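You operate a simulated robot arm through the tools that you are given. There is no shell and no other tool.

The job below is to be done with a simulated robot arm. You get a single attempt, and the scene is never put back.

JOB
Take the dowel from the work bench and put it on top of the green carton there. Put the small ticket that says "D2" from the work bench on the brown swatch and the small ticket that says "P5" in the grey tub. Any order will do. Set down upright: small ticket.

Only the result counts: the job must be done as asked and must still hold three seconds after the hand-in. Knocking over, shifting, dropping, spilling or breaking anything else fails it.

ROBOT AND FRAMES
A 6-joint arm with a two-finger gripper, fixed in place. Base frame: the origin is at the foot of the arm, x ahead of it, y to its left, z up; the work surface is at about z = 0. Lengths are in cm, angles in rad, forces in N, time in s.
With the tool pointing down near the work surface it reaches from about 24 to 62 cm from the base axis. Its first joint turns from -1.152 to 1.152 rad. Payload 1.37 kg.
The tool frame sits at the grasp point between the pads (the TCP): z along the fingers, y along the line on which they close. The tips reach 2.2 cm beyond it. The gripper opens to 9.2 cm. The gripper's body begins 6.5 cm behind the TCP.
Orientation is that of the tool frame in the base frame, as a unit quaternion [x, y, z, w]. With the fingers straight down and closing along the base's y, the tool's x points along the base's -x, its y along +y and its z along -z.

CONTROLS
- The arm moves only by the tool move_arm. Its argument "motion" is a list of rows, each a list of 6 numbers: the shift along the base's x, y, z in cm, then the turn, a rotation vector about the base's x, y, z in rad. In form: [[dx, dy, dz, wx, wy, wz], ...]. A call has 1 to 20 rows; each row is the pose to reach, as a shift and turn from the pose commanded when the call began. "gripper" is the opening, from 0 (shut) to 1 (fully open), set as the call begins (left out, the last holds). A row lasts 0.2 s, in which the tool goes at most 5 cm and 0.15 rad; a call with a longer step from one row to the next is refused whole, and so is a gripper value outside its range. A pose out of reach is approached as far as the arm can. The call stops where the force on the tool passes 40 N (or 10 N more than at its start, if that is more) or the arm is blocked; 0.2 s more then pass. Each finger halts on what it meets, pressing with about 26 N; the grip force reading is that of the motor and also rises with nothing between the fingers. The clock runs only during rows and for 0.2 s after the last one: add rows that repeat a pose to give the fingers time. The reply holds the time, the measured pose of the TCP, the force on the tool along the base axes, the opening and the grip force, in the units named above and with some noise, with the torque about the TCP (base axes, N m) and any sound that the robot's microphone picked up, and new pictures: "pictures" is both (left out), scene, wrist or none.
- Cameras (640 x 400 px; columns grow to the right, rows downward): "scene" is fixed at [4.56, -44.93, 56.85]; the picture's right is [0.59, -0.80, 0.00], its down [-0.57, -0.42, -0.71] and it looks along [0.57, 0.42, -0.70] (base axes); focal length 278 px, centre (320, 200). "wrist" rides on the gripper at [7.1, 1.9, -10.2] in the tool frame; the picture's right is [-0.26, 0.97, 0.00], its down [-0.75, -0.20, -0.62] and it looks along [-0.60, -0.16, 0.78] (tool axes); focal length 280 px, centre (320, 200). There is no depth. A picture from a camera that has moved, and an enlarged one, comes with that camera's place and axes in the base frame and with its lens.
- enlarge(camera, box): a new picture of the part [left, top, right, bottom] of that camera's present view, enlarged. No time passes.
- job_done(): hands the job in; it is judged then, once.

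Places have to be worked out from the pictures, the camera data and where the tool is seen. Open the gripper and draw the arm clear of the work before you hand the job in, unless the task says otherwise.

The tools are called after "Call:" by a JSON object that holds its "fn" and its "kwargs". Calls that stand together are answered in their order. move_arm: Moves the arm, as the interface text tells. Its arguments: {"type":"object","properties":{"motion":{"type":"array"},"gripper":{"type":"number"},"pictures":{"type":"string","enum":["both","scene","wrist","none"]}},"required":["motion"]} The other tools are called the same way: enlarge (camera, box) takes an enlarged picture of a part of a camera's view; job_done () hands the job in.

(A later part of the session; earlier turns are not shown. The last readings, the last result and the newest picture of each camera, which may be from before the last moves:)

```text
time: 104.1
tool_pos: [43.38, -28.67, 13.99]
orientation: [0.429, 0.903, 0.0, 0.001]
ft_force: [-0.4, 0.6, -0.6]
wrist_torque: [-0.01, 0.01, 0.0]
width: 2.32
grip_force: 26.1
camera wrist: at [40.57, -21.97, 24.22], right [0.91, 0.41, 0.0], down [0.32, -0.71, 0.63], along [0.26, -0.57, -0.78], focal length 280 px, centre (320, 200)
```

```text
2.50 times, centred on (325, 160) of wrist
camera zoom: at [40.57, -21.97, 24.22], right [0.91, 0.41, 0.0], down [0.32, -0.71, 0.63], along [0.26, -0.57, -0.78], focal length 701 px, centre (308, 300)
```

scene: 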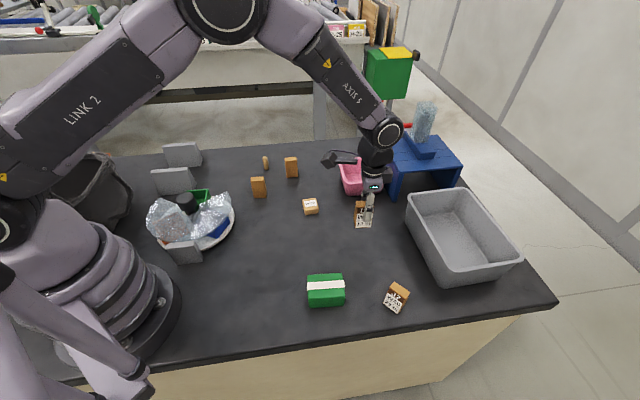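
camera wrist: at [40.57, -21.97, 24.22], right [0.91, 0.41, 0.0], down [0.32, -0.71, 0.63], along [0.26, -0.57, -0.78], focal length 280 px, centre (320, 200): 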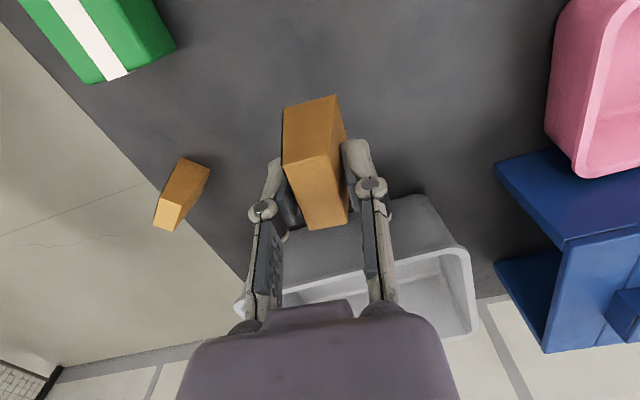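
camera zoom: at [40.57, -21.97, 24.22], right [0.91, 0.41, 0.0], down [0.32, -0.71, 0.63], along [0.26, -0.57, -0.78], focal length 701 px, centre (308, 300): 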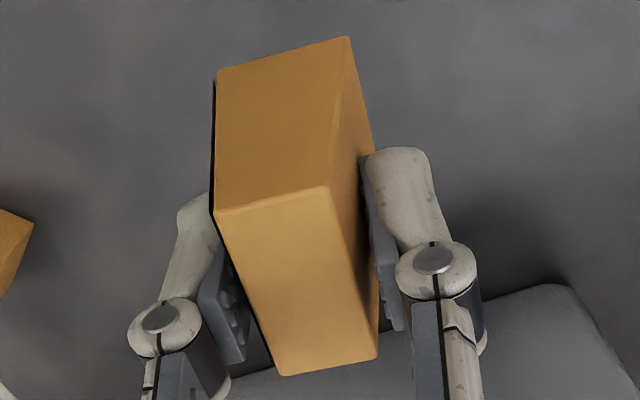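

D2 is held upright and aligned with the gripper, its centre about 0.4 cm off the TCP along tool x. I carry it over W-72 (centre ≈(46.6,-10.9), edges at 49°/-41°), rotating +0.175 rad to align.

Call:
{"fn": "move_arm", "kwargs": {"motion": [[0.6, 3, 0.5, 0, 0, 0.03], [1.2, 6, 0.5, 0, 0, 0.06], [1.8, 9, 0.5, 0, 0, 0.09], [2.4, 12, 0.5, 0, 0, 0.12], [3, 15, 0.5, 0, 0, 0.15], [3.5, 17.3, 0, 0, 0, 0.175], [3.5, 17.3, 0, 0, 0, 0.175]]}}

```text
time: 105.7
tool_pos: [46.93, -11.07, 13.95]
orientation: [0.349, 0.937, 0.0, 0.001]
ft_force: [-0.3, -0.1, -0.6]
wrist_torque: [0.01, 0.0, 0.0]
width: 2.3
grip_force: 25.7
camera wrist: at [42.92, -4.98, 24.21], right [0.83, 0.56, 0.0], down [0.44, -0.65, 0.63], along [0.35, -0.52, -0.78], focal length 280 px, centre (320, 200)
```

scene: 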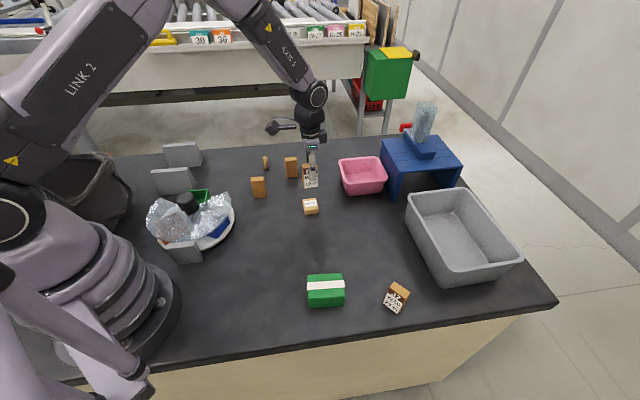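
wrist: 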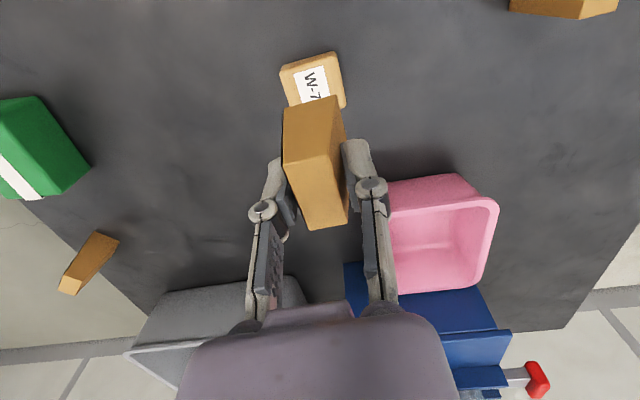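

Call:
{"fn": "move_arm", "kwargs": {"motion": [[0, 0, -2, 0, 0, 0], [0, 0, -4, 0, 0, 0], [0, 0, -5.5, 0, 0, 0], [0, 0, -5.5, 0, 0, 0]]}}

Call:
{"fn": "enlarge", "kwargs": {"camera": "scene", "box": [270, 150, 350, 230]}}

Call:
{"fn": "enlarge", "kwargs": {"camera": "wrist", "box": [240, 60, 420, 240]}}

```text
time: 106.7
tool_pos: [46.85, -10.92, 8.6]
orientation: [0.348, 0.937, 0.001, 0.001]
ft_force: [0.3, -0.9, -0.6]
wrist_torque: [0.02, -0.02, -0.02]
width: 2.26
grip_force: 26.0
camera wrist: at [42.83, -4.9, 18.72], right [0.83, 0.56, 0.0], down [0.44, -0.65, 0.63], along [0.35, -0.52, -0.78], focal length 280 px, centre (320, 200)
```

scene: 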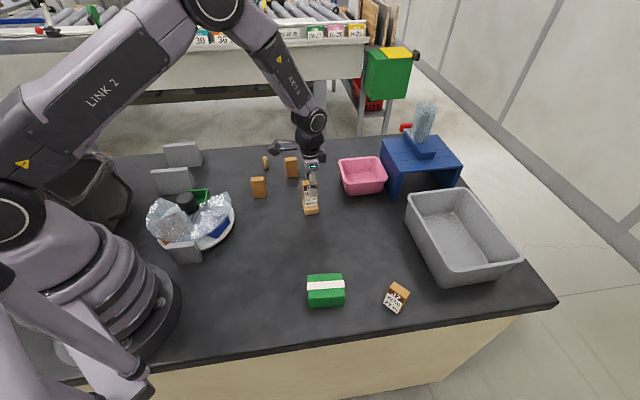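
wrist: 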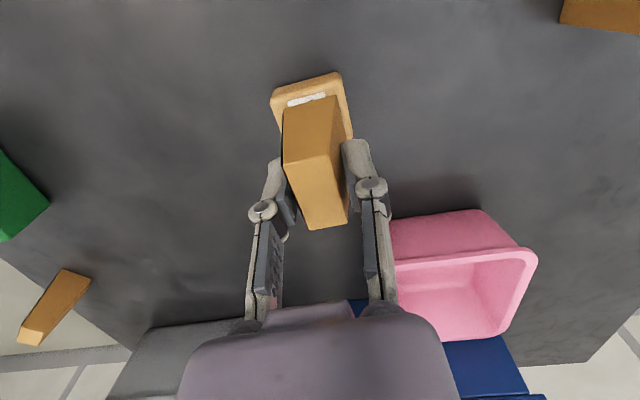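

```text
5.00 times, centred on (310, 190) of scene
camera zoom: at [4.56, -44.93, 56.85], right [0.59, -0.8, 0.0], down [-0.57, -0.42, -0.71], along [0.57, 0.42, -0.7], focal length 1389 px, centre (370, 250)
```

zoom: 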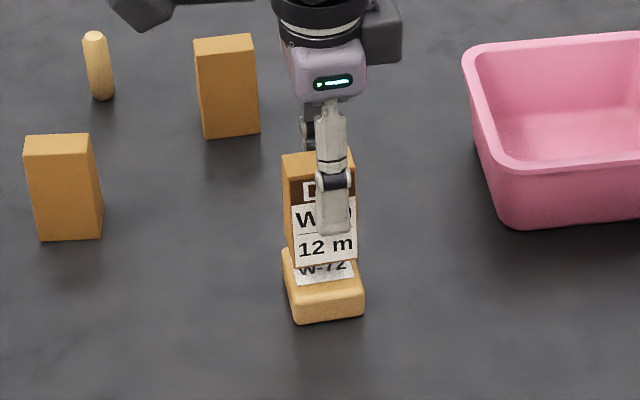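

```text
2.22 times, centred on (330, 150) of wrist
camera zoom: at [42.83, -4.9, 18.72], right [0.83, 0.56, 0.0], down [0.44, -0.65, 0.63], along [0.35, -0.52, -0.78], focal length 623 px, centre (298, 311)
```

zoom: 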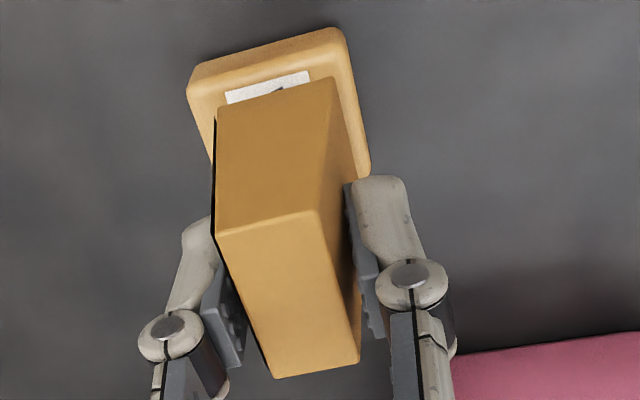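

The tickets turn out to be tapered, with a base about 2.95 cm thick and the top about 1.8 cm. D2's base centre is within about 0.15 cm of W-72's centre in both views. I nudge it slightly and lower toward contact.

Call:
{"fn": "move_arm", "kwargs": {"motion": [[0.1, -0.1, -0.5, 0, 0, 0], [0.1, -0.1, -0.9, 0, 0, 0], [0.1, -0.1, -1.2, 0, 0, 0], [0.1, -0.1, -1.2, 0, 0, 0]], "pictures": "none"}}

Call:
{"fn": "enlarge", "kwargs": {"camera": "scene", "box": [280, 170, 340, 220]}}

```text
time: 107.7
tool_pos: [46.97, -11.17, 7.15]
orientation: [0.348, 0.937, 0.001, 0.002]
ft_force: [-0.2, 0.6, -0.2]
wrist_torque: [0.01, -0.02, 0.01]
width: 2.3
grip_force: 26.0
```

```text
8.00 times, centred on (310, 195) of scene
camera zoom: at [4.56, -44.93, 56.85], right [0.59, -0.8, 0.0], down [-0.57, -0.42, -0.71], along [0.57, 0.42, -0.7], focal length 2222 px, centre (400, 240)
```

zoom: 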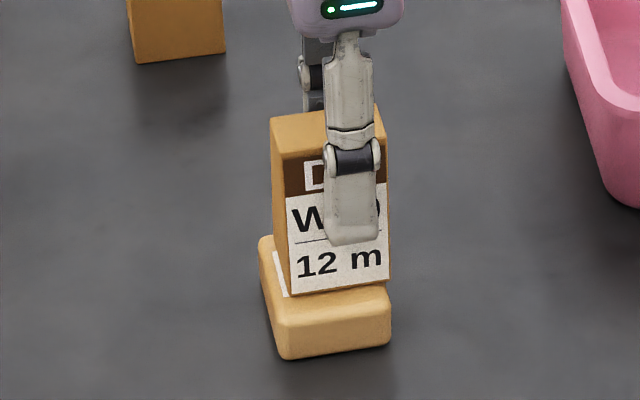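

Call:
{"fn": "move_arm", "kwargs": {"motion": [[-0.12, 0.14, 0, 0, 0, 0], [-0.12, 0.14, -0.1, 0, 0, 0], [-0.12, 0.14, -0.15, 0, 0, 0]], "pictures": "none"}}

Call:
{"fn": "enlarge", "kwargs": {"camera": "scene", "box": [280, 170, 340, 220]}}

```text
time: 108.5
tool_pos: [47.0, -11.19, 7.01]
orientation: [0.349, 0.937, 0.001, 0.001]
ft_force: [-1.1, 0.0, 4.9]
wrist_torque: [0.01, 0.09, -0.01]
width: 2.3
grip_force: 26.4
```

```text
8.00 times, centred on (310, 195) of scene
camera zoom: at [4.55, -44.93, 56.85], right [0.59, -0.8, 0.0], down [-0.57, -0.42, -0.71], along [0.57, 0.42, -0.7], focal length 2222 px, centre (400, 240)
```

zoom: 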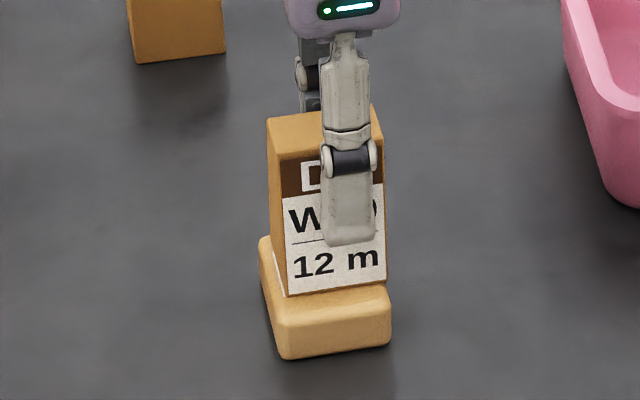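

Contact at z≈7.0 (5 N), with D2 sitting centred on W-72. I release gently and retreat upward.

Call:
{"fn": "move_arm", "kwargs": {"motion": [[0, 0, 0, 0, 0, 0], [0, 0, 0, 0, 0, 0], [0, 0, 0, 0, 0, 0], [0, 0, 0, 0, 0, 0]], "gripper": 0.6, "pictures": "none"}}

Call:
{"fn": "move_arm", "kwargs": {"motion": [[0, 0, 1, 0, 0, 0], [0, 0, 3, 0, 0, 0], [0, 0, 6, 0, 0, 0], [0, 0, 10, 0, 0, 0], [0, 0, 14, 0, 0, 0], [0, 0, 14, 0, 0, 0]]}}

Call:
{"fn": "enlarge", "kwargs": {"camera": "scene", "box": [280, 170, 340, 220]}}

```text
time: 109.5
tool_pos: [47.01, -11.01, 7.13]
orientation: [0.349, 0.937, 0.0, 0.001]
ft_force: [0.2, 0.9, -0.2]
wrist_torque: [0.01, 0.01, -0.01]
width: 5.53
grip_force: 0.0
```

```text
time: 110.9
tool_pos: [47.14, -10.99, 20.98]
orientation: [0.349, 0.937, 0.001, 0.001]
ft_force: [-0.8, 0.1, 0.2]
wrist_torque: [0.0, 0.03, 0.01]
width: 5.51
grip_force: 0.0
camera wrist: at [43.16, -4.91, 31.26], right [0.83, 0.56, 0.0], down [0.44, -0.65, 0.63], along [0.35, -0.52, -0.78], focal length 280 px, centre (320, 200)
```

scene: 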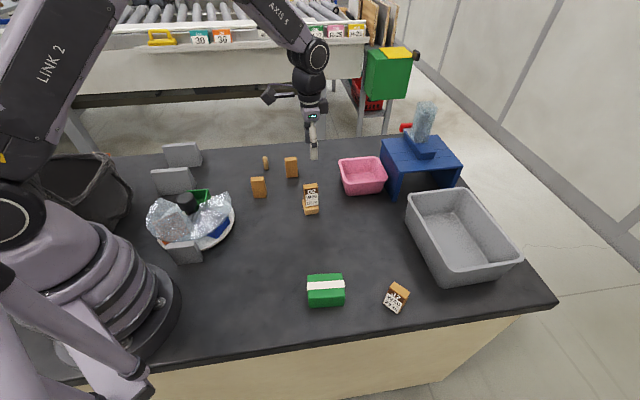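
wrist: 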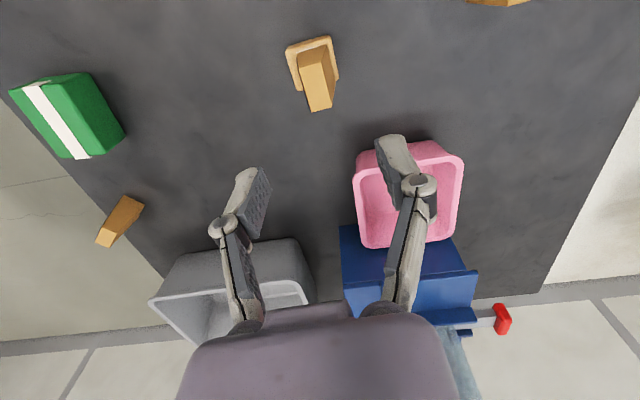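

```text
8.00 times, centred on (310, 195) of scene
camera zoom: at [4.55, -44.93, 56.85], right [0.59, -0.8, 0.0], down [-0.57, -0.42, -0.71], along [0.57, 0.42, -0.7], focal length 2222 px, centre (400, 240)
```

zoom: 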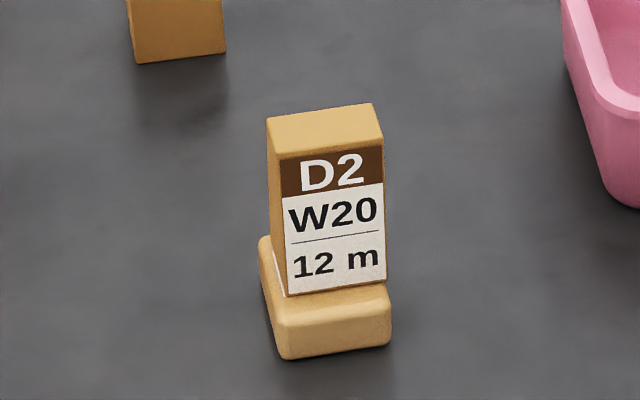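

D2 stands upright on W-72. Next is the dowel: I move above it at about (52,12), high enough to clear L2, and take a picture to refine its position.

Call:
{"fn": "move_arm", "kwargs": {"motion": [[0.8, 4, 0, 0, 0, 0], [1.6, 8, 0, 0, 0, 0], [2.4, 12, 0, 0, 0, 0], [3.2, 16, -1, 0, 0, 0], [4, 20, -3, 0, 0, 0], [4.9, 23, -5, 0, 0, 0], [4.9, 23, -6, 0, 0, 0], [4.9, 23, -6, 0, 0, 0]], "pictures": "wrist"}}

Call:
{"fn": "enlarge", "kwargs": {"camera": "wrist", "box": [250, 20, 410, 160]}}

```text
time: 112.7
tool_pos: [51.98, 11.77, 15.17]
orientation: [0.349, 0.937, 0.001, 0.001]
ft_force: [0.3, 0.0, -0.4]
wrist_torque: [0.0, -0.02, 0.01]
width: 5.52
grip_force: 0.1
camera wrist: at [47.98, 17.94, 25.43], right [0.83, 0.56, 0.0], down [0.44, -0.65, 0.63], along [0.35, -0.52, -0.78], focal length 280 px, centre (320, 200)
```

wrist: 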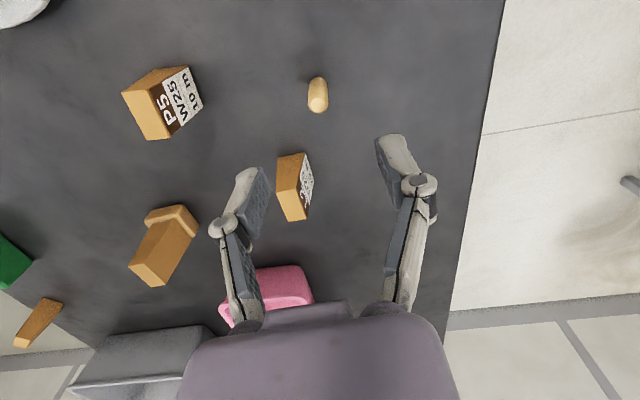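

```text
2.86 times, centred on (330, 90) of wrist
camera zoom: at [47.98, 17.94, 25.43], right [0.83, 0.56, 0.0], down [0.44, -0.65, 0.63], along [0.35, -0.52, -0.78], focal length 801 px, centre (291, 514)
```

zoom: 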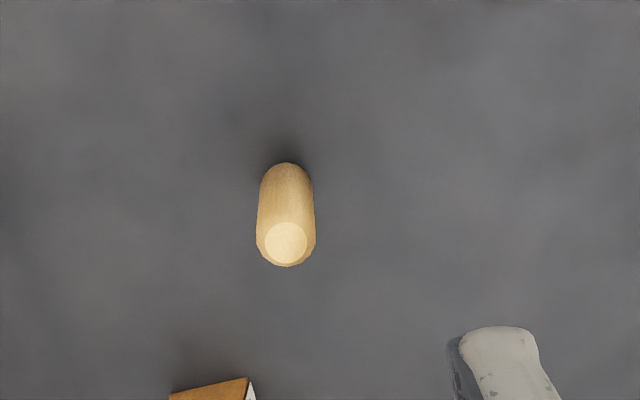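

The dowel centre is at (52.0,11.65), about 5 cm high and 1.65 cm in diameter, just under the TCP. I descend around it and close.

Call:
{"fn": "move_arm", "kwargs": {"motion": [[0.03, -0.1, -3, 0, 0, 0], [0.03, -0.1, -6, 0, 0, 0], [0.03, -0.1, -8.5, 0, 0, 0], [0.03, -0.1, -10.5, 0, 0, 0], [0.03, -0.1, -11.7, 0, 0, 0], [0.03, -0.1, -11.7, 0, 0, 0]], "pictures": "wrist"}}

Call:
{"fn": "move_arm", "kwargs": {"motion": [[0, 0, 0, 0, 0, 0], [0, 0, 0, 0, 0, 0], [0, 0, 0, 0, 0, 0], [0, 0, 0, 0, 0, 0], [0, 0, 0, 0, 0, 0]], "gripper": 0.05, "pictures": "wrist"}}

```text
time: 114.1
tool_pos: [51.88, 11.81, 3.53]
orientation: [0.349, 0.937, 0.001, 0.001]
ft_force: [-0.2, 0.3, 0.2]
wrist_torque: [0.0, 0.02, 0.03]
width: 5.54
grip_force: 0.1
camera wrist: at [47.92, 17.89, 13.79], right [0.83, 0.56, 0.0], down [0.44, -0.65, 0.63], along [0.35, -0.52, -0.78], focal length 280 px, centre (320, 200)
```

wrist: 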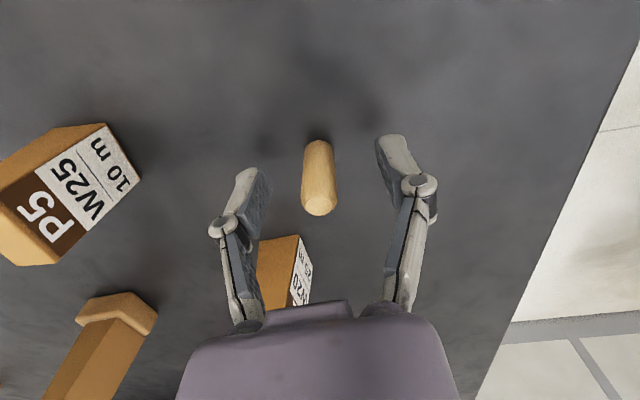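

```text
time: 115.3
tool_pos: [51.94, 11.82, 3.68]
orientation: [0.349, 0.937, 0.0, 0.0]
ft_force: [0.8, -0.5, -0.7]
wrist_torque: [-0.01, -0.03, 0.01]
width: 1.34
grip_force: 25.8
camera wrist: at [47.91, 17.89, 13.81], right [0.83, 0.56, 0.0], down [0.44, -0.65, 0.63], along [0.35, -0.52, -0.78], focal length 280 px, centre (320, 200)
```

wrist: 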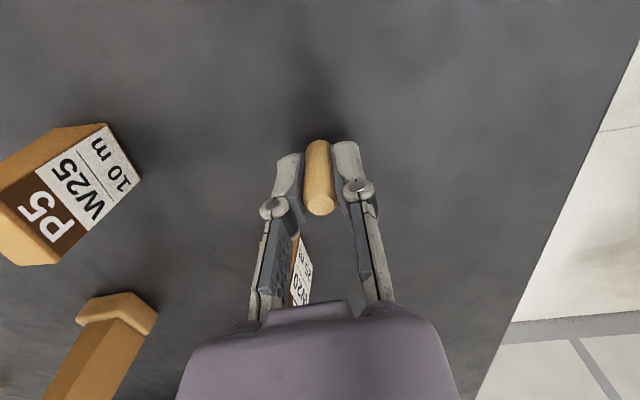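

The dowel is held (1.34 cm) and centred on the TCP. I lift it and carry it high over to the carton, whose top centre is at about (27.8,-29.3) with z≈4.6.

Call:
{"fn": "move_arm", "kwargs": {"motion": [[0, 0, 2, 0, 0, 0], [0, 0, 5, 0, 0, 0], [0, 0, 9, 0, 0, 0], [0, 0, 13, 0, 0, 0], [0, 0, 16.5, 0, 0, 0], [-2.2, -3.7, 16.5, 0, 0, 0], [-4.4, -7.4, 16.5, 0, 0, 0], [-6.6, -11.1, 16.5, 0, 0, 0], [-8.8, -14.8, 16.5, 0, 0, 0], [-11, -18.5, 16.5, 0, 0, 0], [-13.2, -22.2, 16.5, 0, 0, 0], [-15.4, -25.9, 16.5, 0, 0, 0], [-17.6, -29.6, 16.5, 0, 0, 0], [-19.8, -33.3, 15, 0, 0, 0], [-22, -37.2, 13, 0, 0, 0], [-24.1, -41.1, 11, 0, 0, 0], [-24.1, -41.1, 10, 0, 0, 0], [-24.1, -41.1, 10, 0, 0, 0]]}}

Call:
{"fn": "enlarge", "kwargs": {"camera": "scene", "box": [280, 230, 370, 320]}}

```text
time: 119.1
tool_pos: [27.28, -29.26, 13.33]
orientation: [0.348, 0.937, 0.0, 0.001]
ft_force: [1.2, 1.0, 0.8]
wrist_torque: [-0.01, -0.03, 0.03]
width: 1.35
grip_force: 25.5
camera wrist: at [23.27, -23.08, 23.51], right [0.83, 0.56, 0.0], down [0.44, -0.65, 0.63], along [0.35, -0.52, -0.78], focal length 280 px, centre (320, 200)
```

scene: 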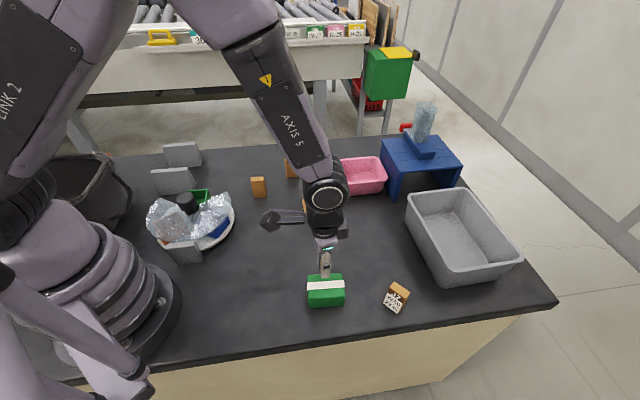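
wrist: 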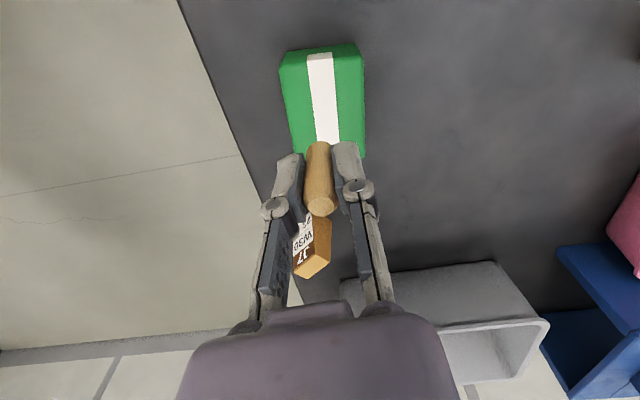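

```text
4.44 times, centred on (325, 275) of scene
camera zoom: at [4.55, -44.93, 56.85], right [0.59, -0.8, 0.0], down [-0.57, -0.42, -0.71], along [0.57, 0.42, -0.7], focal length 1234 px, centre (298, -133)
```

zoom: 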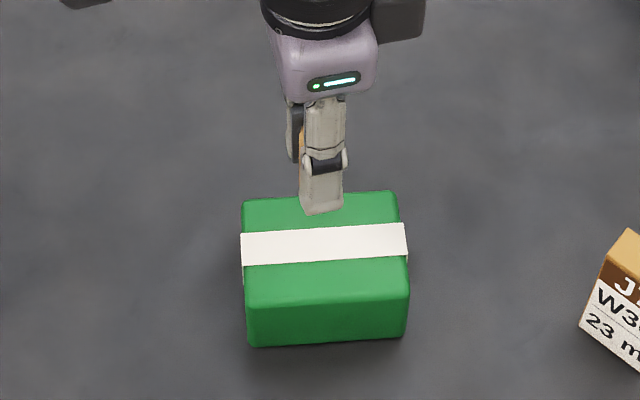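

Call:
{"fn": "enlarge", "kwargs": {"camera": "wrist", "box": [240, 20, 420, 230]}}

Call:
{"fn": "move_arm", "kwargs": {"motion": [[0, 0, 0, 0, 0, 0]], "pictures": "none"}}

Call:
{"fn": "move_arm", "kwargs": {"motion": [[0, 0, 0, 0, 0, 0]], "pictures": "none"}}

```text
1.90 times, centred on (330, 125) of wrist
camera zoom: at [23.27, -23.08, 23.51], right [0.83, 0.56, 0.0], down [0.44, -0.65, 0.63], along [0.35, -0.52, -0.78], focal length 534 px, centre (301, 343)
```

zoom: 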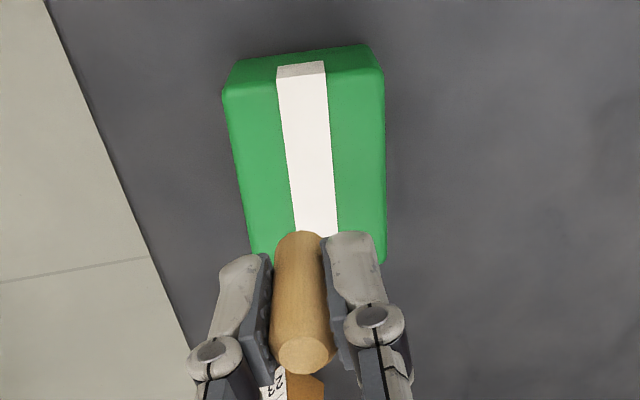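

```text
time: 119.5
tool_pos: [27.24, -29.22, 13.13]
orientation: [0.349, 0.937, 0.001, 0.001]
ft_force: [-0.5, 0.5, 0.0]
wrist_torque: [-0.01, -0.03, -0.01]
width: 1.35
grip_force: 25.5
```

```text
time: 119.9
tool_pos: [27.29, -29.06, 13.34]
orientation: [0.349, 0.937, 0.001, 0.001]
ft_force: [0.8, -0.5, 0.1]
wrist_torque: [0.0, 0.0, -0.02]
width: 1.35
grip_force: 25.8
```

The tool's true position is (27.3,-29.15), and the dowel needs a (+0.4,-0.2) shift to be centred on the carton's band. I apply that and lower to just above the top.

Call:
{"fn": "move_arm", "kwargs": {"motion": [[0.2, -0.1, -1.5, 0, 0, 0], [0.4, -0.2, -3, 0, 0, 0], [0.4, -0.2, -4.2, 0, 0, 0], [0.4, -0.2, -4.4, 0, 0, 0], [0.4, -0.2, -4.4, 0, 0, 0]]}}

Call:
{"fn": "enlarge", "kwargs": {"camera": "scene", "box": [290, 240, 360, 310]}}

Call:
{"fn": "enlarge", "kwargs": {"camera": "wrist", "box": [240, 20, 420, 230]}}

```text
time: 121.1
tool_pos: [28.0, -29.48, 8.95]
orientation: [0.348, 0.937, 0.0, 0.001]
ft_force: [0.4, 0.8, 0.5]
wrist_torque: [0.0, 0.0, 0.0]
width: 1.34
grip_force: 25.5
camera wrist: at [23.98, -23.4, 19.16], right [0.83, 0.56, 0.0], down [0.44, -0.65, 0.63], along [0.35, -0.52, -0.78], focal length 280 px, centre (320, 200)
```

scene: 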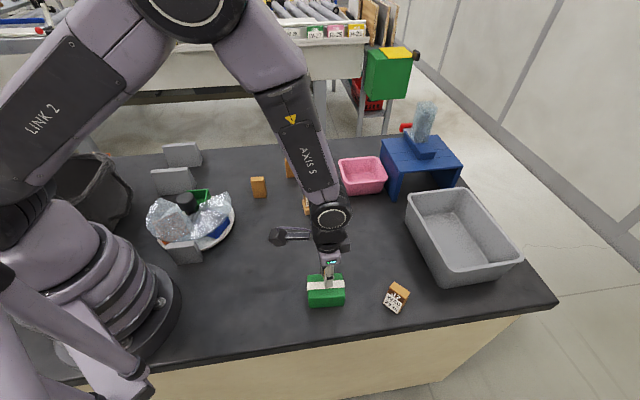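
wrist: 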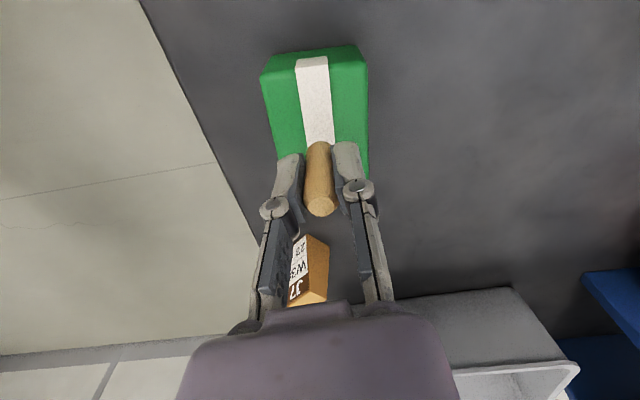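

```text
5.71 times, centred on (325, 275) of scene
camera zoom: at [4.56, -44.93, 56.85], right [0.59, -0.8, 0.0], down [-0.57, -0.42, -0.71], along [0.57, 0.42, -0.7], focal length 1587 px, centre (291, -229)
```

zoom: 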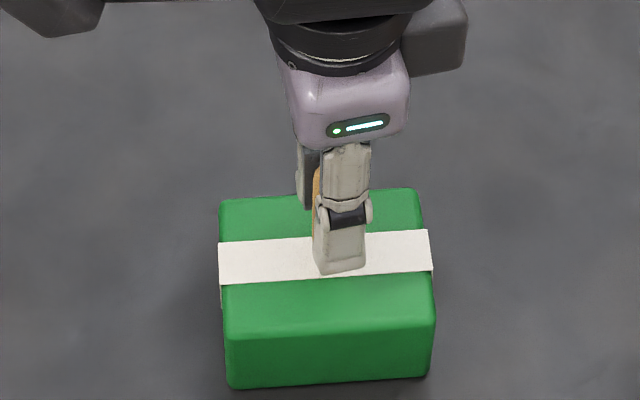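

```text
1.90 times, centred on (330, 125) of wrist
camera zoom: at [23.98, -23.4, 19.16], right [0.83, 0.56, 0.0], down [0.44, -0.65, 0.63], along [0.35, -0.52, -0.78], focal length 534 px, centre (301, 343)
```

zoom: 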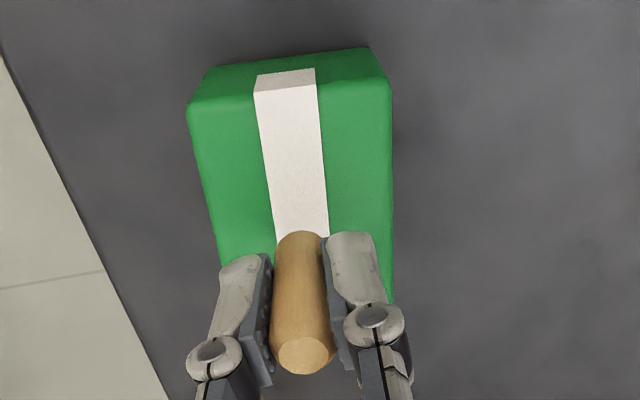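

The dowel is aligned over the band. I lower in small steps until contact.

Call:
{"fn": "move_arm", "kwargs": {"motion": [[0, 0, -0.2, 0, 0, 0], [0, 0, -0.4, 0, 0, 0], [0, 0, -0.4, 0, 0, 0]], "pictures": "none"}}

Call:
{"fn": "move_arm", "kwargs": {"motion": [[0, 0, -0.1, 0, 0, 0], [0, 0, -0.2, 0, 0, 0]], "pictures": "none"}}

```text
time: 121.9
tool_pos: [28.07, -29.42, 8.53]
orientation: [0.348, 0.938, 0.0, 0.001]
ft_force: [1.0, -0.1, -0.2]
wrist_torque: [-0.02, 0.01, 0.0]
width: 1.34
grip_force: 25.9
```

```text
time: 122.5
tool_pos: [28.14, -29.49, 8.27]
orientation: [0.349, 0.937, 0.0, 0.0]
ft_force: [-1.1, -0.5, 0.6]
wrist_torque: [-0.03, 0.03, -0.03]
width: 1.34
grip_force: 25.6
```

Call:
{"fn": "move_arm", "kwargs": {"motion": [[0, 0, -0.1, 0, 0, 0], [0, 0, -0.1, 0, 0, 0]], "pictures": "none"}}

Call:
{"fn": "enlarge", "kwargs": {"camera": "scene", "box": [290, 240, 360, 310]}}

```text
time: 123.1
tool_pos: [28.21, -29.35, 8.43]
orientation: [0.349, 0.937, 0.001, 0.001]
ft_force: [0.8, 0.9, 0.6]
wrist_torque: [-0.03, -0.01, -0.02]
width: 1.34
grip_force: 26.3
```

```text
5.71 times, centred on (325, 275) of scene
camera zoom: at [4.56, -44.93, 56.85], right [0.59, -0.8, 0.0], down [-0.57, -0.42, -0.71], along [0.57, 0.42, -0.7], focal length 1587 px, centre (291, -229)
```

zoom: 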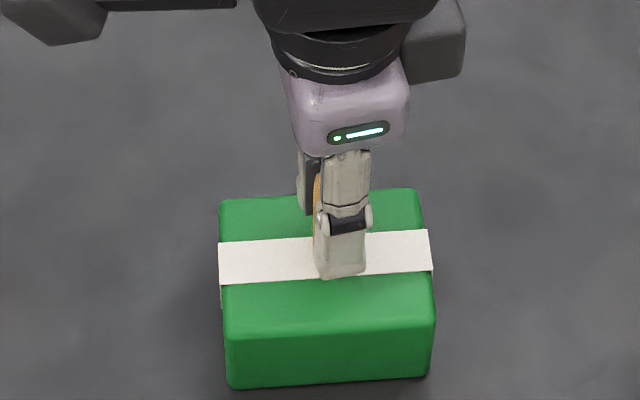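

Call:
{"fn": "move_arm", "kwargs": {"motion": [[0, 0, -0.1, 0, 0, 0], [0, 0, -0.15, 0, 0, 0]], "pictures": "none"}}

Call:
{"fn": "move_arm", "kwargs": {"motion": [[0, 0, -0.1, 0, 0, 0], [0, 0, -0.1, 0, 0, 0]], "pictures": "none"}}

```text
time: 123.7
tool_pos: [28.17, -29.54, 8.13]
orientation: [0.349, 0.937, 0.0, 0.002]
ft_force: [-0.7, 0.2, -0.7]
wrist_torque: [0.0, 0.02, 0.01]
width: 1.34
grip_force: 26.2
```

```text
time: 124.3
tool_pos: [28.23, -29.38, 7.98]
orientation: [0.349, 0.937, 0.0, 0.002]
ft_force: [-0.2, -1.1, 4.3]
wrist_torque: [-0.01, -0.03, -0.02]
width: 1.32
grip_force: 26.3
```

Contact at about 4 N. I check the alignment in the wrist view before releasing.

Call:
{"fn": "enlarge", "kwargs": {"camera": "wrist", "box": [250, 30, 400, 230]}}

Call:
{"fn": "enlarge", "kwargs": {"camera": "scene", "box": [300, 250, 350, 310]}}

```text
2.00 times, centred on (325, 130) of wrist
camera zoom: at [24.18, -23.3, 18.28], right [0.83, 0.56, 0.0], down [0.44, -0.65, 0.63], along [0.35, -0.52, -0.78], focal length 561 px, centre (310, 340)
```

zoom: 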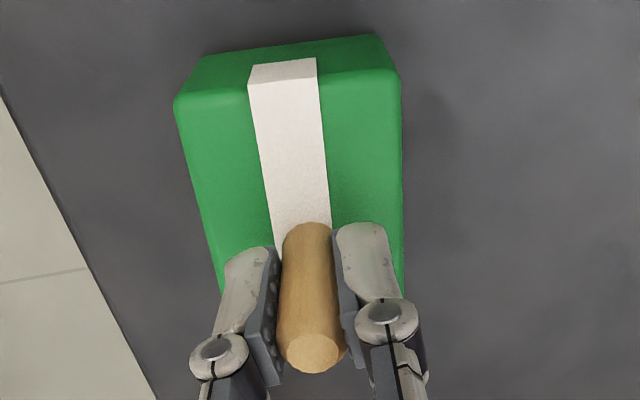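

```text
6.67 times, centred on (325, 280) of scene
camera zoom: at [4.55, -44.93, 56.86], right [0.59, -0.8, 0.0], down [-0.57, -0.42, -0.71], along [0.57, 0.42, -0.7], focal length 1852 px, centre (287, -333)
```

zoom: 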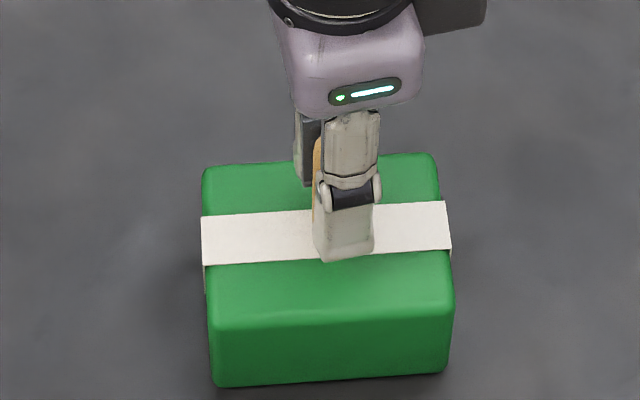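

The dowel is centred on the band. I release and retreat straight up.

Call:
{"fn": "move_arm", "kwargs": {"motion": [[0, 0, 0, 0, 0, 0], [0, 0, 0, 0, 0, 0], [0, 0, 0, 0, 0, 0], [0, 0, 0, 0, 0, 0]], "gripper": 0.6, "pictures": "none"}}

Call:
{"fn": "move_arm", "kwargs": {"motion": [[0, 0, 1, 0, 0, 0], [0, 0, 3, 0, 0, 0], [0, 0, 6, 0, 0, 0], [0, 0, 10, 0, 0, 0], [0, 0, 14, 0, 0, 0], [0, 0, 14, 0, 0, 0]]}}

Call:
{"fn": "enlarge", "kwargs": {"camera": "scene", "box": [290, 240, 360, 310]}}

```text
time: 125.3
tool_pos: [28.16, -29.4, 8.01]
orientation: [0.349, 0.937, 0.0, 0.0]
ft_force: [0.6, 0.0, -0.2]
wrist_torque: [0.03, 0.01, 0.01]
width: 5.54
grip_force: 0.0
```

```text
time: 126.7
tool_pos: [28.16, -29.4, 21.86]
orientation: [0.349, 0.937, 0.0, 0.002]
ft_force: [0.1, 0.9, 0.5]
wrist_torque: [0.0, -0.03, -0.01]
width: 5.48
grip_force: 0.1
camera wrist: at [24.25, -23.29, 32.14], right [0.83, 0.56, 0.0], down [0.44, -0.65, 0.63], along [0.35, -0.52, -0.78], focal length 280 px, centre (320, 200)
```

scene: 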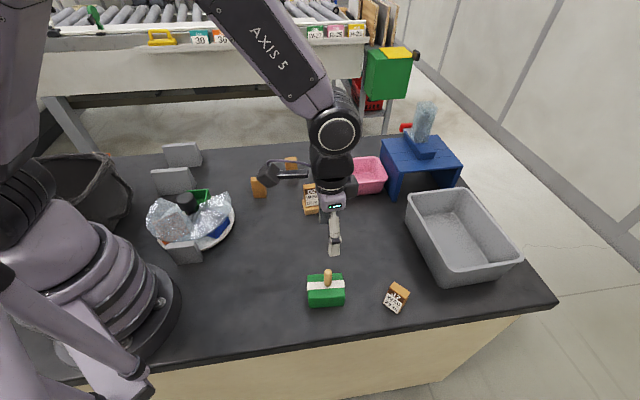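
wrist: 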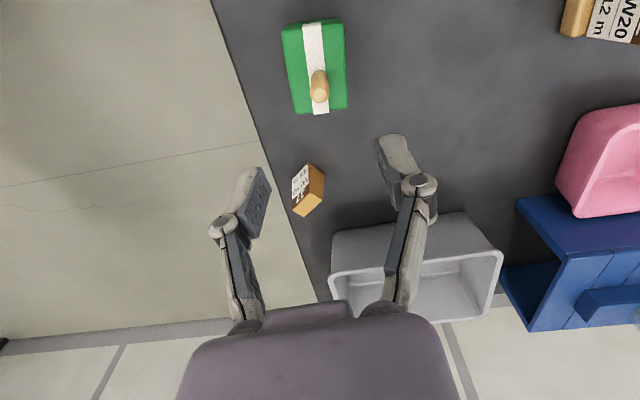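

```text
5.71 times, centred on (325, 275) of scene
camera zoom: at [4.55, -44.93, 56.85], right [0.59, -0.8, 0.0], down [-0.57, -0.42, -0.71], along [0.57, 0.42, -0.7], focal length 1587 px, centre (291, -229)
```

zoom: 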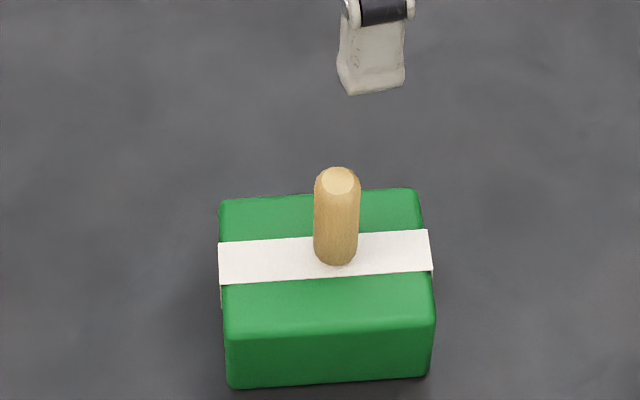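

The dowel stands on the carton. Before fetching P5, I test the reach over the grey tub with an empty gripper, since the tub's near rim is about 65 cm out. I move outward at z≈20 with the tool down.

Call:
{"fn": "move_arm", "kwargs": {"motion": [[2.8, -2.2, 0, 0, 0, -0.01], [5.6, -4.4, 0, 0, 0, -0.02], [8.4, -6.6, 0, 0, 0, -0.03], [11.2, -8.8, 0, 0, 0, -0.04], [14, -11, 0, 0, 0, -0.05], [16.8, -13.2, 0, 0, 0, -0.06], [19.6, -15.4, 0, 0, 0, -0.06], [22.5, -17.5, 0, 0, 0, -0.06], [22.5, -17.5, 0, 0, 0, -0.06]]}}

```text
time: 128.7
tool_pos: [46.61, -43.85, 21.48]
orientation: [0.376, 0.926, 0.001, 0.001]
ft_force: [0.2, 0.7, -0.1]
wrist_torque: [-0.01, -0.01, 0.01]
width: 5.5
grip_force: 0.0
out of reach, approached as far as the arm can: row 7, 8, 9
camera wrist: at [43.03, -37.46, 31.7], right [0.86, 0.51, 0.0], down [0.4, -0.67, 0.63], along [0.32, -0.54, -0.78], focal length 280 px, centre (320, 200)
```

scene: 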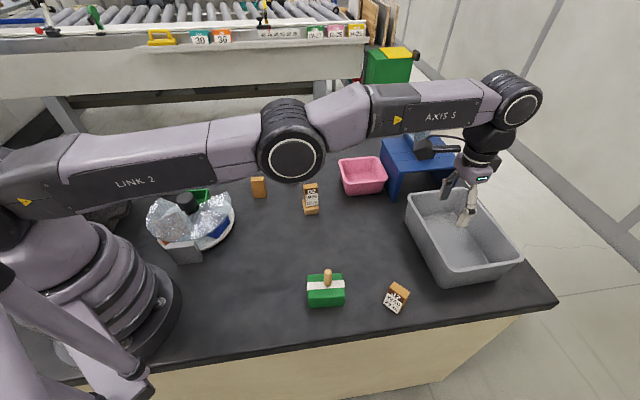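
wrist: 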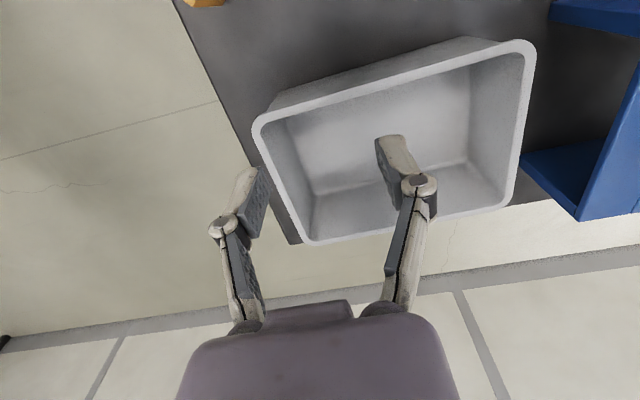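

With the tool down, reach ends at r≈64, so the tub needs a tilted tool. Geometry gives L≈19.6 cm and shoulder ≈36 cm, so a 30° outward tilt reaches r≈70. I'll pick P5 with the same 30° tilt about its thickness axis so it stays upright, and first measure P5 from above.

Call:
{"fn": "move_arm", "kwargs": {"motion": [[-0.4, 4.4, 0, 0, 0, -0.02], [-0.8, 8.8, 0, 0, 0, -0.04], [-1.2, 13.2, 0, 0, 0, -0.06], [-1.6, 17.6, 0, 0, 0, -0.08], [-2, 22, 0, 0, 0, -0.1], [-2.4, 26.4, 0, 0, 0, -0.12], [-2.8, 30.8, 0, 0, 0, -0.14], [-3.2, 35.2, 0, 0, 0, -0.16], [-3.6, 39.6, -1, 0, 0, -0.184], [-4, 44, -2.5, 0, 0, -0.184], [-4.2, 48.45, -4, 0, 0, -0.184], [-4.2, 48.45, -4, 0, 0, -0.184]], "gripper": 1.0, "pictures": "wrist"}}

Call:
{"fn": "enlarge", "kwargs": {"camera": "wrist", "box": [250, 20, 410, 160]}}

```text
time: 131.3
tool_pos: [55.54, -29.88, 26.4]
orientation: [0.46, 0.888, 0.001, 0.0]
ft_force: [-0.7, 0.8, -0.5]
wrist_torque: [-0.03, 0.01, 0.0]
width: 9.19
grip_force: 0.0
out of reach, approached as far as the arm can: row 1, 2, 3, 4, 5, 6, 7, 8, 9, 10, 11, 12
camera wrist: at [53.16, -22.96, 36.64], right [0.94, 0.34, 0.0], down [0.27, -0.73, 0.63], along [0.21, -0.59, -0.78], focal length 280 px, centre (320, 200)
```

wrist: 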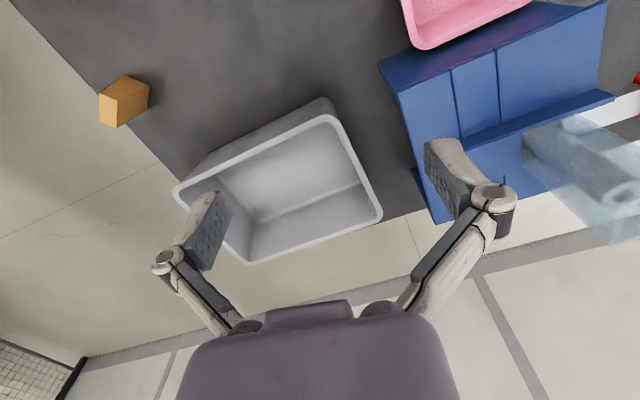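

```text
2.86 times, centred on (330, 90) of wrist
camera zoom: at [53.16, -22.96, 36.64], right [0.94, 0.34, 0.0], down [0.27, -0.73, 0.63], along [0.21, -0.59, -0.78], focal length 801 px, centre (291, 514)
```

zoom: 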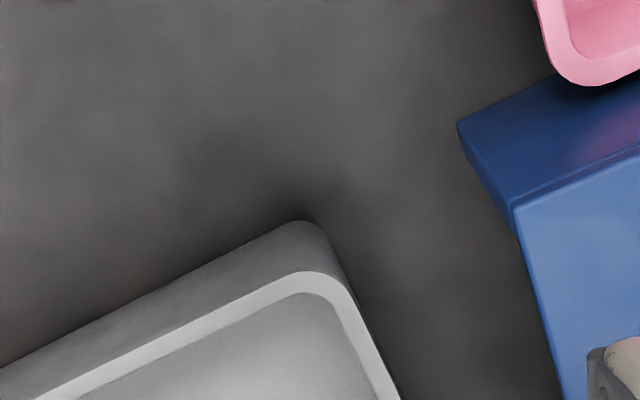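

The arm got stuck along its reach boundary (straight elbow) and is now at (55.5,-29.9,26.4), safely above everything. I send a zero-shift row to see where the commanded pose stands.

Call:
{"fn": "move_arm", "kwargs": {"motion": [[0, 0, 0, 0, 0, 0]], "pictures": "scene"}}

```text
time: 131.7
tool_pos: [55.6, -29.95, 26.35]
orientation: [0.46, 0.888, 0.0, 0.0]
ft_force: [-0.1, 0.8, -0.2]
wrist_torque: [0.0, 0.02, 0.02]
width: 9.22
grip_force: 0.0
```

scene: 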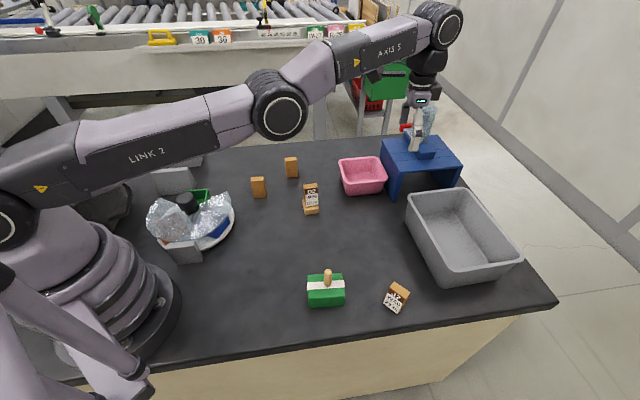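

The commanded pose equals the actual one. I retract radially inward first to bend the elbow, then proceed to P5.

Call:
{"fn": "move_arm", "kwargs": {"motion": [[-2, 1.1, 0, 0, 0, 0], [-4.5, 2.4, 0, 0, 0, 0], [-7.5, 4, 0, 0, 0, 0], [-10.5, 5.7, 0, 0, 0, 0], [-10.5, 5.7, 0, 0, 0, 0]], "pictures": "none"}}

```text
time: 132.9
tool_pos: [55.32, -30.42, 26.71]
orientation: [0.46, 0.888, 0.001, 0.0]
ft_force: [-0.4, -1.1, -0.5]
wrist_torque: [-0.01, 0.01, -0.01]
width: 9.19
grip_force: 0.1
out of reach, approached as far as the arm can: row 1, 2, 3, 4, 5
```

It's stuck at the straight-elbow singularity. A downward motion should bend the elbow (there is clear space down to z≈15 here), so I descend a few cm and then come inward.

Call:
{"fn": "move_arm", "kwargs": {"motion": [[0, 0, -1.5, 0, 0, 0], [-0.3, 0.2, -3, 0, 0, 0], [-0.8, 0.5, -4.5, 0, 0, 0], [-1.6, 0.9, -6, 0, 0, 0], [-3, 1.6, -7, 0, 0, 0], [-5, 2.7, -7, 0, 0, 0], [-5, 2.7, -7, 0, 0, 0]], "pictures": "scene"}}

```text
time: 134.5
tool_pos: [55.98, -30.59, 21.86]
orientation: [0.461, 0.888, 0.0, 0.001]
ft_force: [-1.2, 0.8, -0.2]
wrist_torque: [0.01, 0.02, 0.0]
width: 9.21
grip_force: 0.1
out of reach, approached as far as the arm can: row 2, 3, 4, 5, 6, 7
```

scene: 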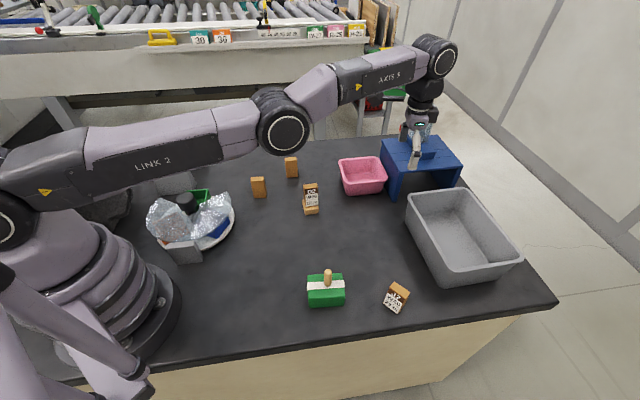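

Call:
{"fn": "move_arm", "kwargs": {"motion": [[0, 0, -1, 0, 0, 0], [0, 0, -2, 0, 0, 0], [0, 0, -3, 0, 0, 0], [-1, 0.5, -3, 0, 0, 0], [-2, 1, -3, 0, 0, 0], [-3, 1.5, -3, 0, 0, 0], [-4, 2, -3, 0, 0, 0], [-5, 2.7, -3, 0, 0, 0], [-5, 2.7, -3, 0, 0, 0], [-5, 2.7, -3, 0, 0, 0], [-5, 2.7, -3, 0, 0, 0], [-5, 2.7, -3, 0, 0, 0]], "pictures": "none"}}

```text
time: 137.1
tool_pos: [56.36, -30.69, 18.58]
orientation: [0.46, 0.888, 0.0, 0.001]
ft_force: [0.0, -0.6, 0.1]
wrist_torque: [0.03, 0.04, -0.02]
width: 9.23
grip_force: 0.0
out of reach, approached as far as the arm can: row 2, 3, 4, 5, 6, 7, 8, 9, 10, 11, 12
```

Call:
{"fn": "move_arm", "kwargs": {"motion": [[0, 0, 1.5, 0, 0, 0], [0, 0, 3, 0, 0, 0], [-0.3, 0.2, 5, 0, 0, 0], [-0.8, 0.4, 7.5, 0, 0, 0], [-1.6, 0.9, 10, 0, 0, 0], [-3, 1.6, 12.5, 0, 0, 0], [-4.5, 2.4, 15, 0, 0, 0], [-6, 3.2, 17.5, 0, 0, 0], [-8, 4.3, 19, 0, 0, 0], [-8, 4.3, 19, 0, 0, 0]], "pictures": "scene"}}

```text
time: 139.3
tool_pos: [50.61, -27.12, 42.47]
orientation: [0.46, 0.888, 0.001, -0.009]
ft_force: [0.4, 0.5, 0.1]
wrist_torque: [-0.04, 0.02, 0.0]
width: 9.18
grip_force: 0.0
out of reach, approached as far as the arm can: row 5, 6, 7, 8, 9, 10
```

scene: 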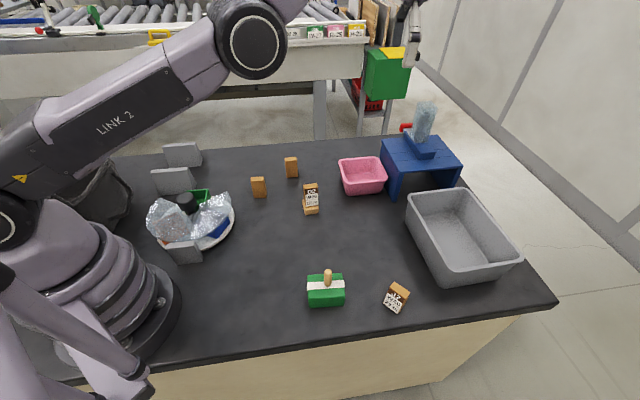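

The arm is at (50.6,-27.1,42.5) and now slightly inside the limit. I try coming inward and down from here.

Call:
{"fn": "move_arm", "kwargs": {"motion": [[-1, 0.6, 0, 0, 0, 0], [-2.5, 1.5, 0, 0, 0, 0], [-4.5, 3, -0.5, 0, 0, 0], [-6.5, 5, -1, 0, 0, 0], [-8.5, 7.5, -2, 0, 0, 0], [-8.5, 7.5, -2, 0, 0, 0]], "pictures": "none"}}

```text
time: 140.7
tool_pos: [50.96, -26.46, 43.22]
orientation: [0.46, 0.888, 0.0, 0.0]
ft_force: [-0.7, -0.1, 0.4]
wrist_torque: [0.0, 0.01, 0.02]
width: 9.19
grip_force: 0.0
out of reach, approached as far as the arm can: row 1, 2, 3, 4, 5, 6
```

The elbow stays locked at its straight limit. I'll rotate about the base (a pure joint-1 arc at constant radius, high up) to the free area at azimuth +25°. There I can make a long vertical move, which should bend the elbow.

Call:
{"fn": "move_arm", "kwargs": {"motion": [[1.87, 4.0, 0, 0, 0, 0.0763], [3.42, 8.09, 0, 0, 0, 0.1526], [4.66, 12.29, 0, 0, 0, 0.2289], [5.58, 16.57, 0, 0, 0, 0.3052], [6.17, 20.91, 0, 0, 0, 0.3815], [6.43, 25.28, 0, 0, 0, 0.4578], [6.35, 29.65, 0, 0, 0, 0.5341], [5.94, 34.01, 0, 0, 0, 0.6104], [5.2, 38.33, 0, 0, 0, 0.6867], [4.13, 42.57, 0, 0, 0, 0.763], [2.75, 46.72, 0, 0, 0, 0.8393], [1.05, 50.75, 0, 0, 0, 0.9156], [1.05, 50.75, 0, 0, 0, 0.9156]], "pictures": "scene"}}

```text
time: 143.5
tool_pos: [52.09, 24.34, 43.51]
orientation: [0.02, 1.0, 0.001, 0.001]
ft_force: [0.8, 1.0, -0.2]
wrist_torque: [0.0, 0.0, 0.01]
width: 9.21
grip_force: 0.0
out of reach, approached as far as the arm can: row 12, 13
```

scene: 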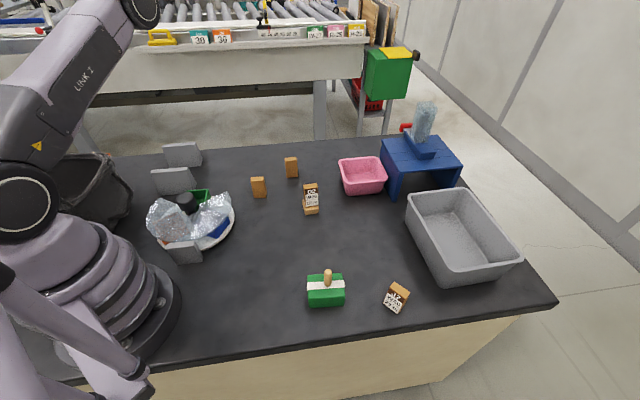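

The arc motion works. Now I sweep down along the reach sphere in this empty area and then pull inward at the bottom.

Call:
{"fn": "move_arm", "kwargs": {"motion": [[1.9, 0.86, -4.5, 0, 0, 0], [3.1, 1.36, -8.5, 0, 0, 0], [4.1, 1.86, -12.5, 0, 0, 0], [4.8, 2.16, -16.5, 0, 0, 0], [5.3, 2.4, -20.5, 0, 0, 0], [5.5, 2.55, -24.5, 0, 0, 0], [5.4, 2.5, -28, 0, 0, 0], [4.8, 2.2, -28.5, 0, 0, 0], [3.8, 1.75, -28.5, 0, 0, 0], [2.4, 1.1, -28.5, 0, 0, 0], [0.5, 0.2, -28.5, 0, 0, 0], [-2, -0.9, -28.5, 0, 0, 0], [-5, -2.3, -28.5, 0, 0, 0], [-9, -4.2, -28.5, 0, 0, 0], [-9, -4.2, -28.5, 0, 0, 0]], "pictures": "none"}}

```text
time: 146.7
tool_pos: [58.25, 26.9, 14.99]
orientation: [0.02, 1.0, 0.0, 0.001]
ft_force: [-0.2, 0.1, 0.8]
wrist_torque: [-0.01, 0.0, 0.0]
width: 9.19
grip_force: 0.0
out of reach, approached as far as the arm can: row 4, 5, 6, 7, 8, 9, 10, 11, 12, 13, 14, 15
```

Analysis shows the elbow hardly participates in pure translations but does respond to pitch changes. I tilt the tool inward about the fixed wrist centre (the TCP swings toward the base, free space) to bend the elbow, then pull in.

Call:
{"fn": "move_arm", "kwargs": {"motion": [[-2.66, -1.23, 0.22, -0.063, 0.136, 0], [-5.26, -2.43, 0.88, -0.126, 0.272, 0], [-7.74, -3.58, 1.95, -0.189, 0.4085, 0], [-10.05, -4.64, 3.42, -0.252, 0.545, 0], [-12.13, -5.6, 5.26, -0.315, 0.681, 0], [-14, -6.5, 5.26, -0.315, 0.681, 0], [-16.5, -7.6, 5.26, -0.315, 0.681, 0], [-19, -8.8, 5.26, -0.315, 0.681, 0], [-22, -10.2, 5.26, -0.315, 0.681, 0], [-22, -10.2, 5.26, -0.315, 0.681, 0]], "pictures": "scene"}}

```text
time: 148.9
tool_pos: [36.79, 17.49, 20.28]
orientation: [0.019, 0.931, -0.16, -0.329]
ft_force: [0.6, 0.7, 0.1]
wrist_torque: [0.0, -0.01, -0.04]
width: 9.2
grip_force: 0.1
out of reach, approached as far as the arm can: row 3, 4, 5
```

scene: 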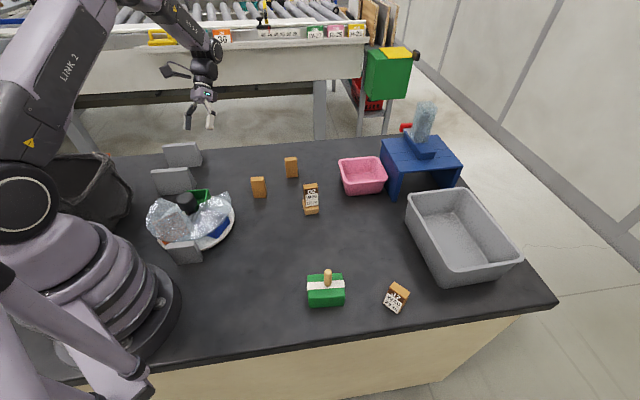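

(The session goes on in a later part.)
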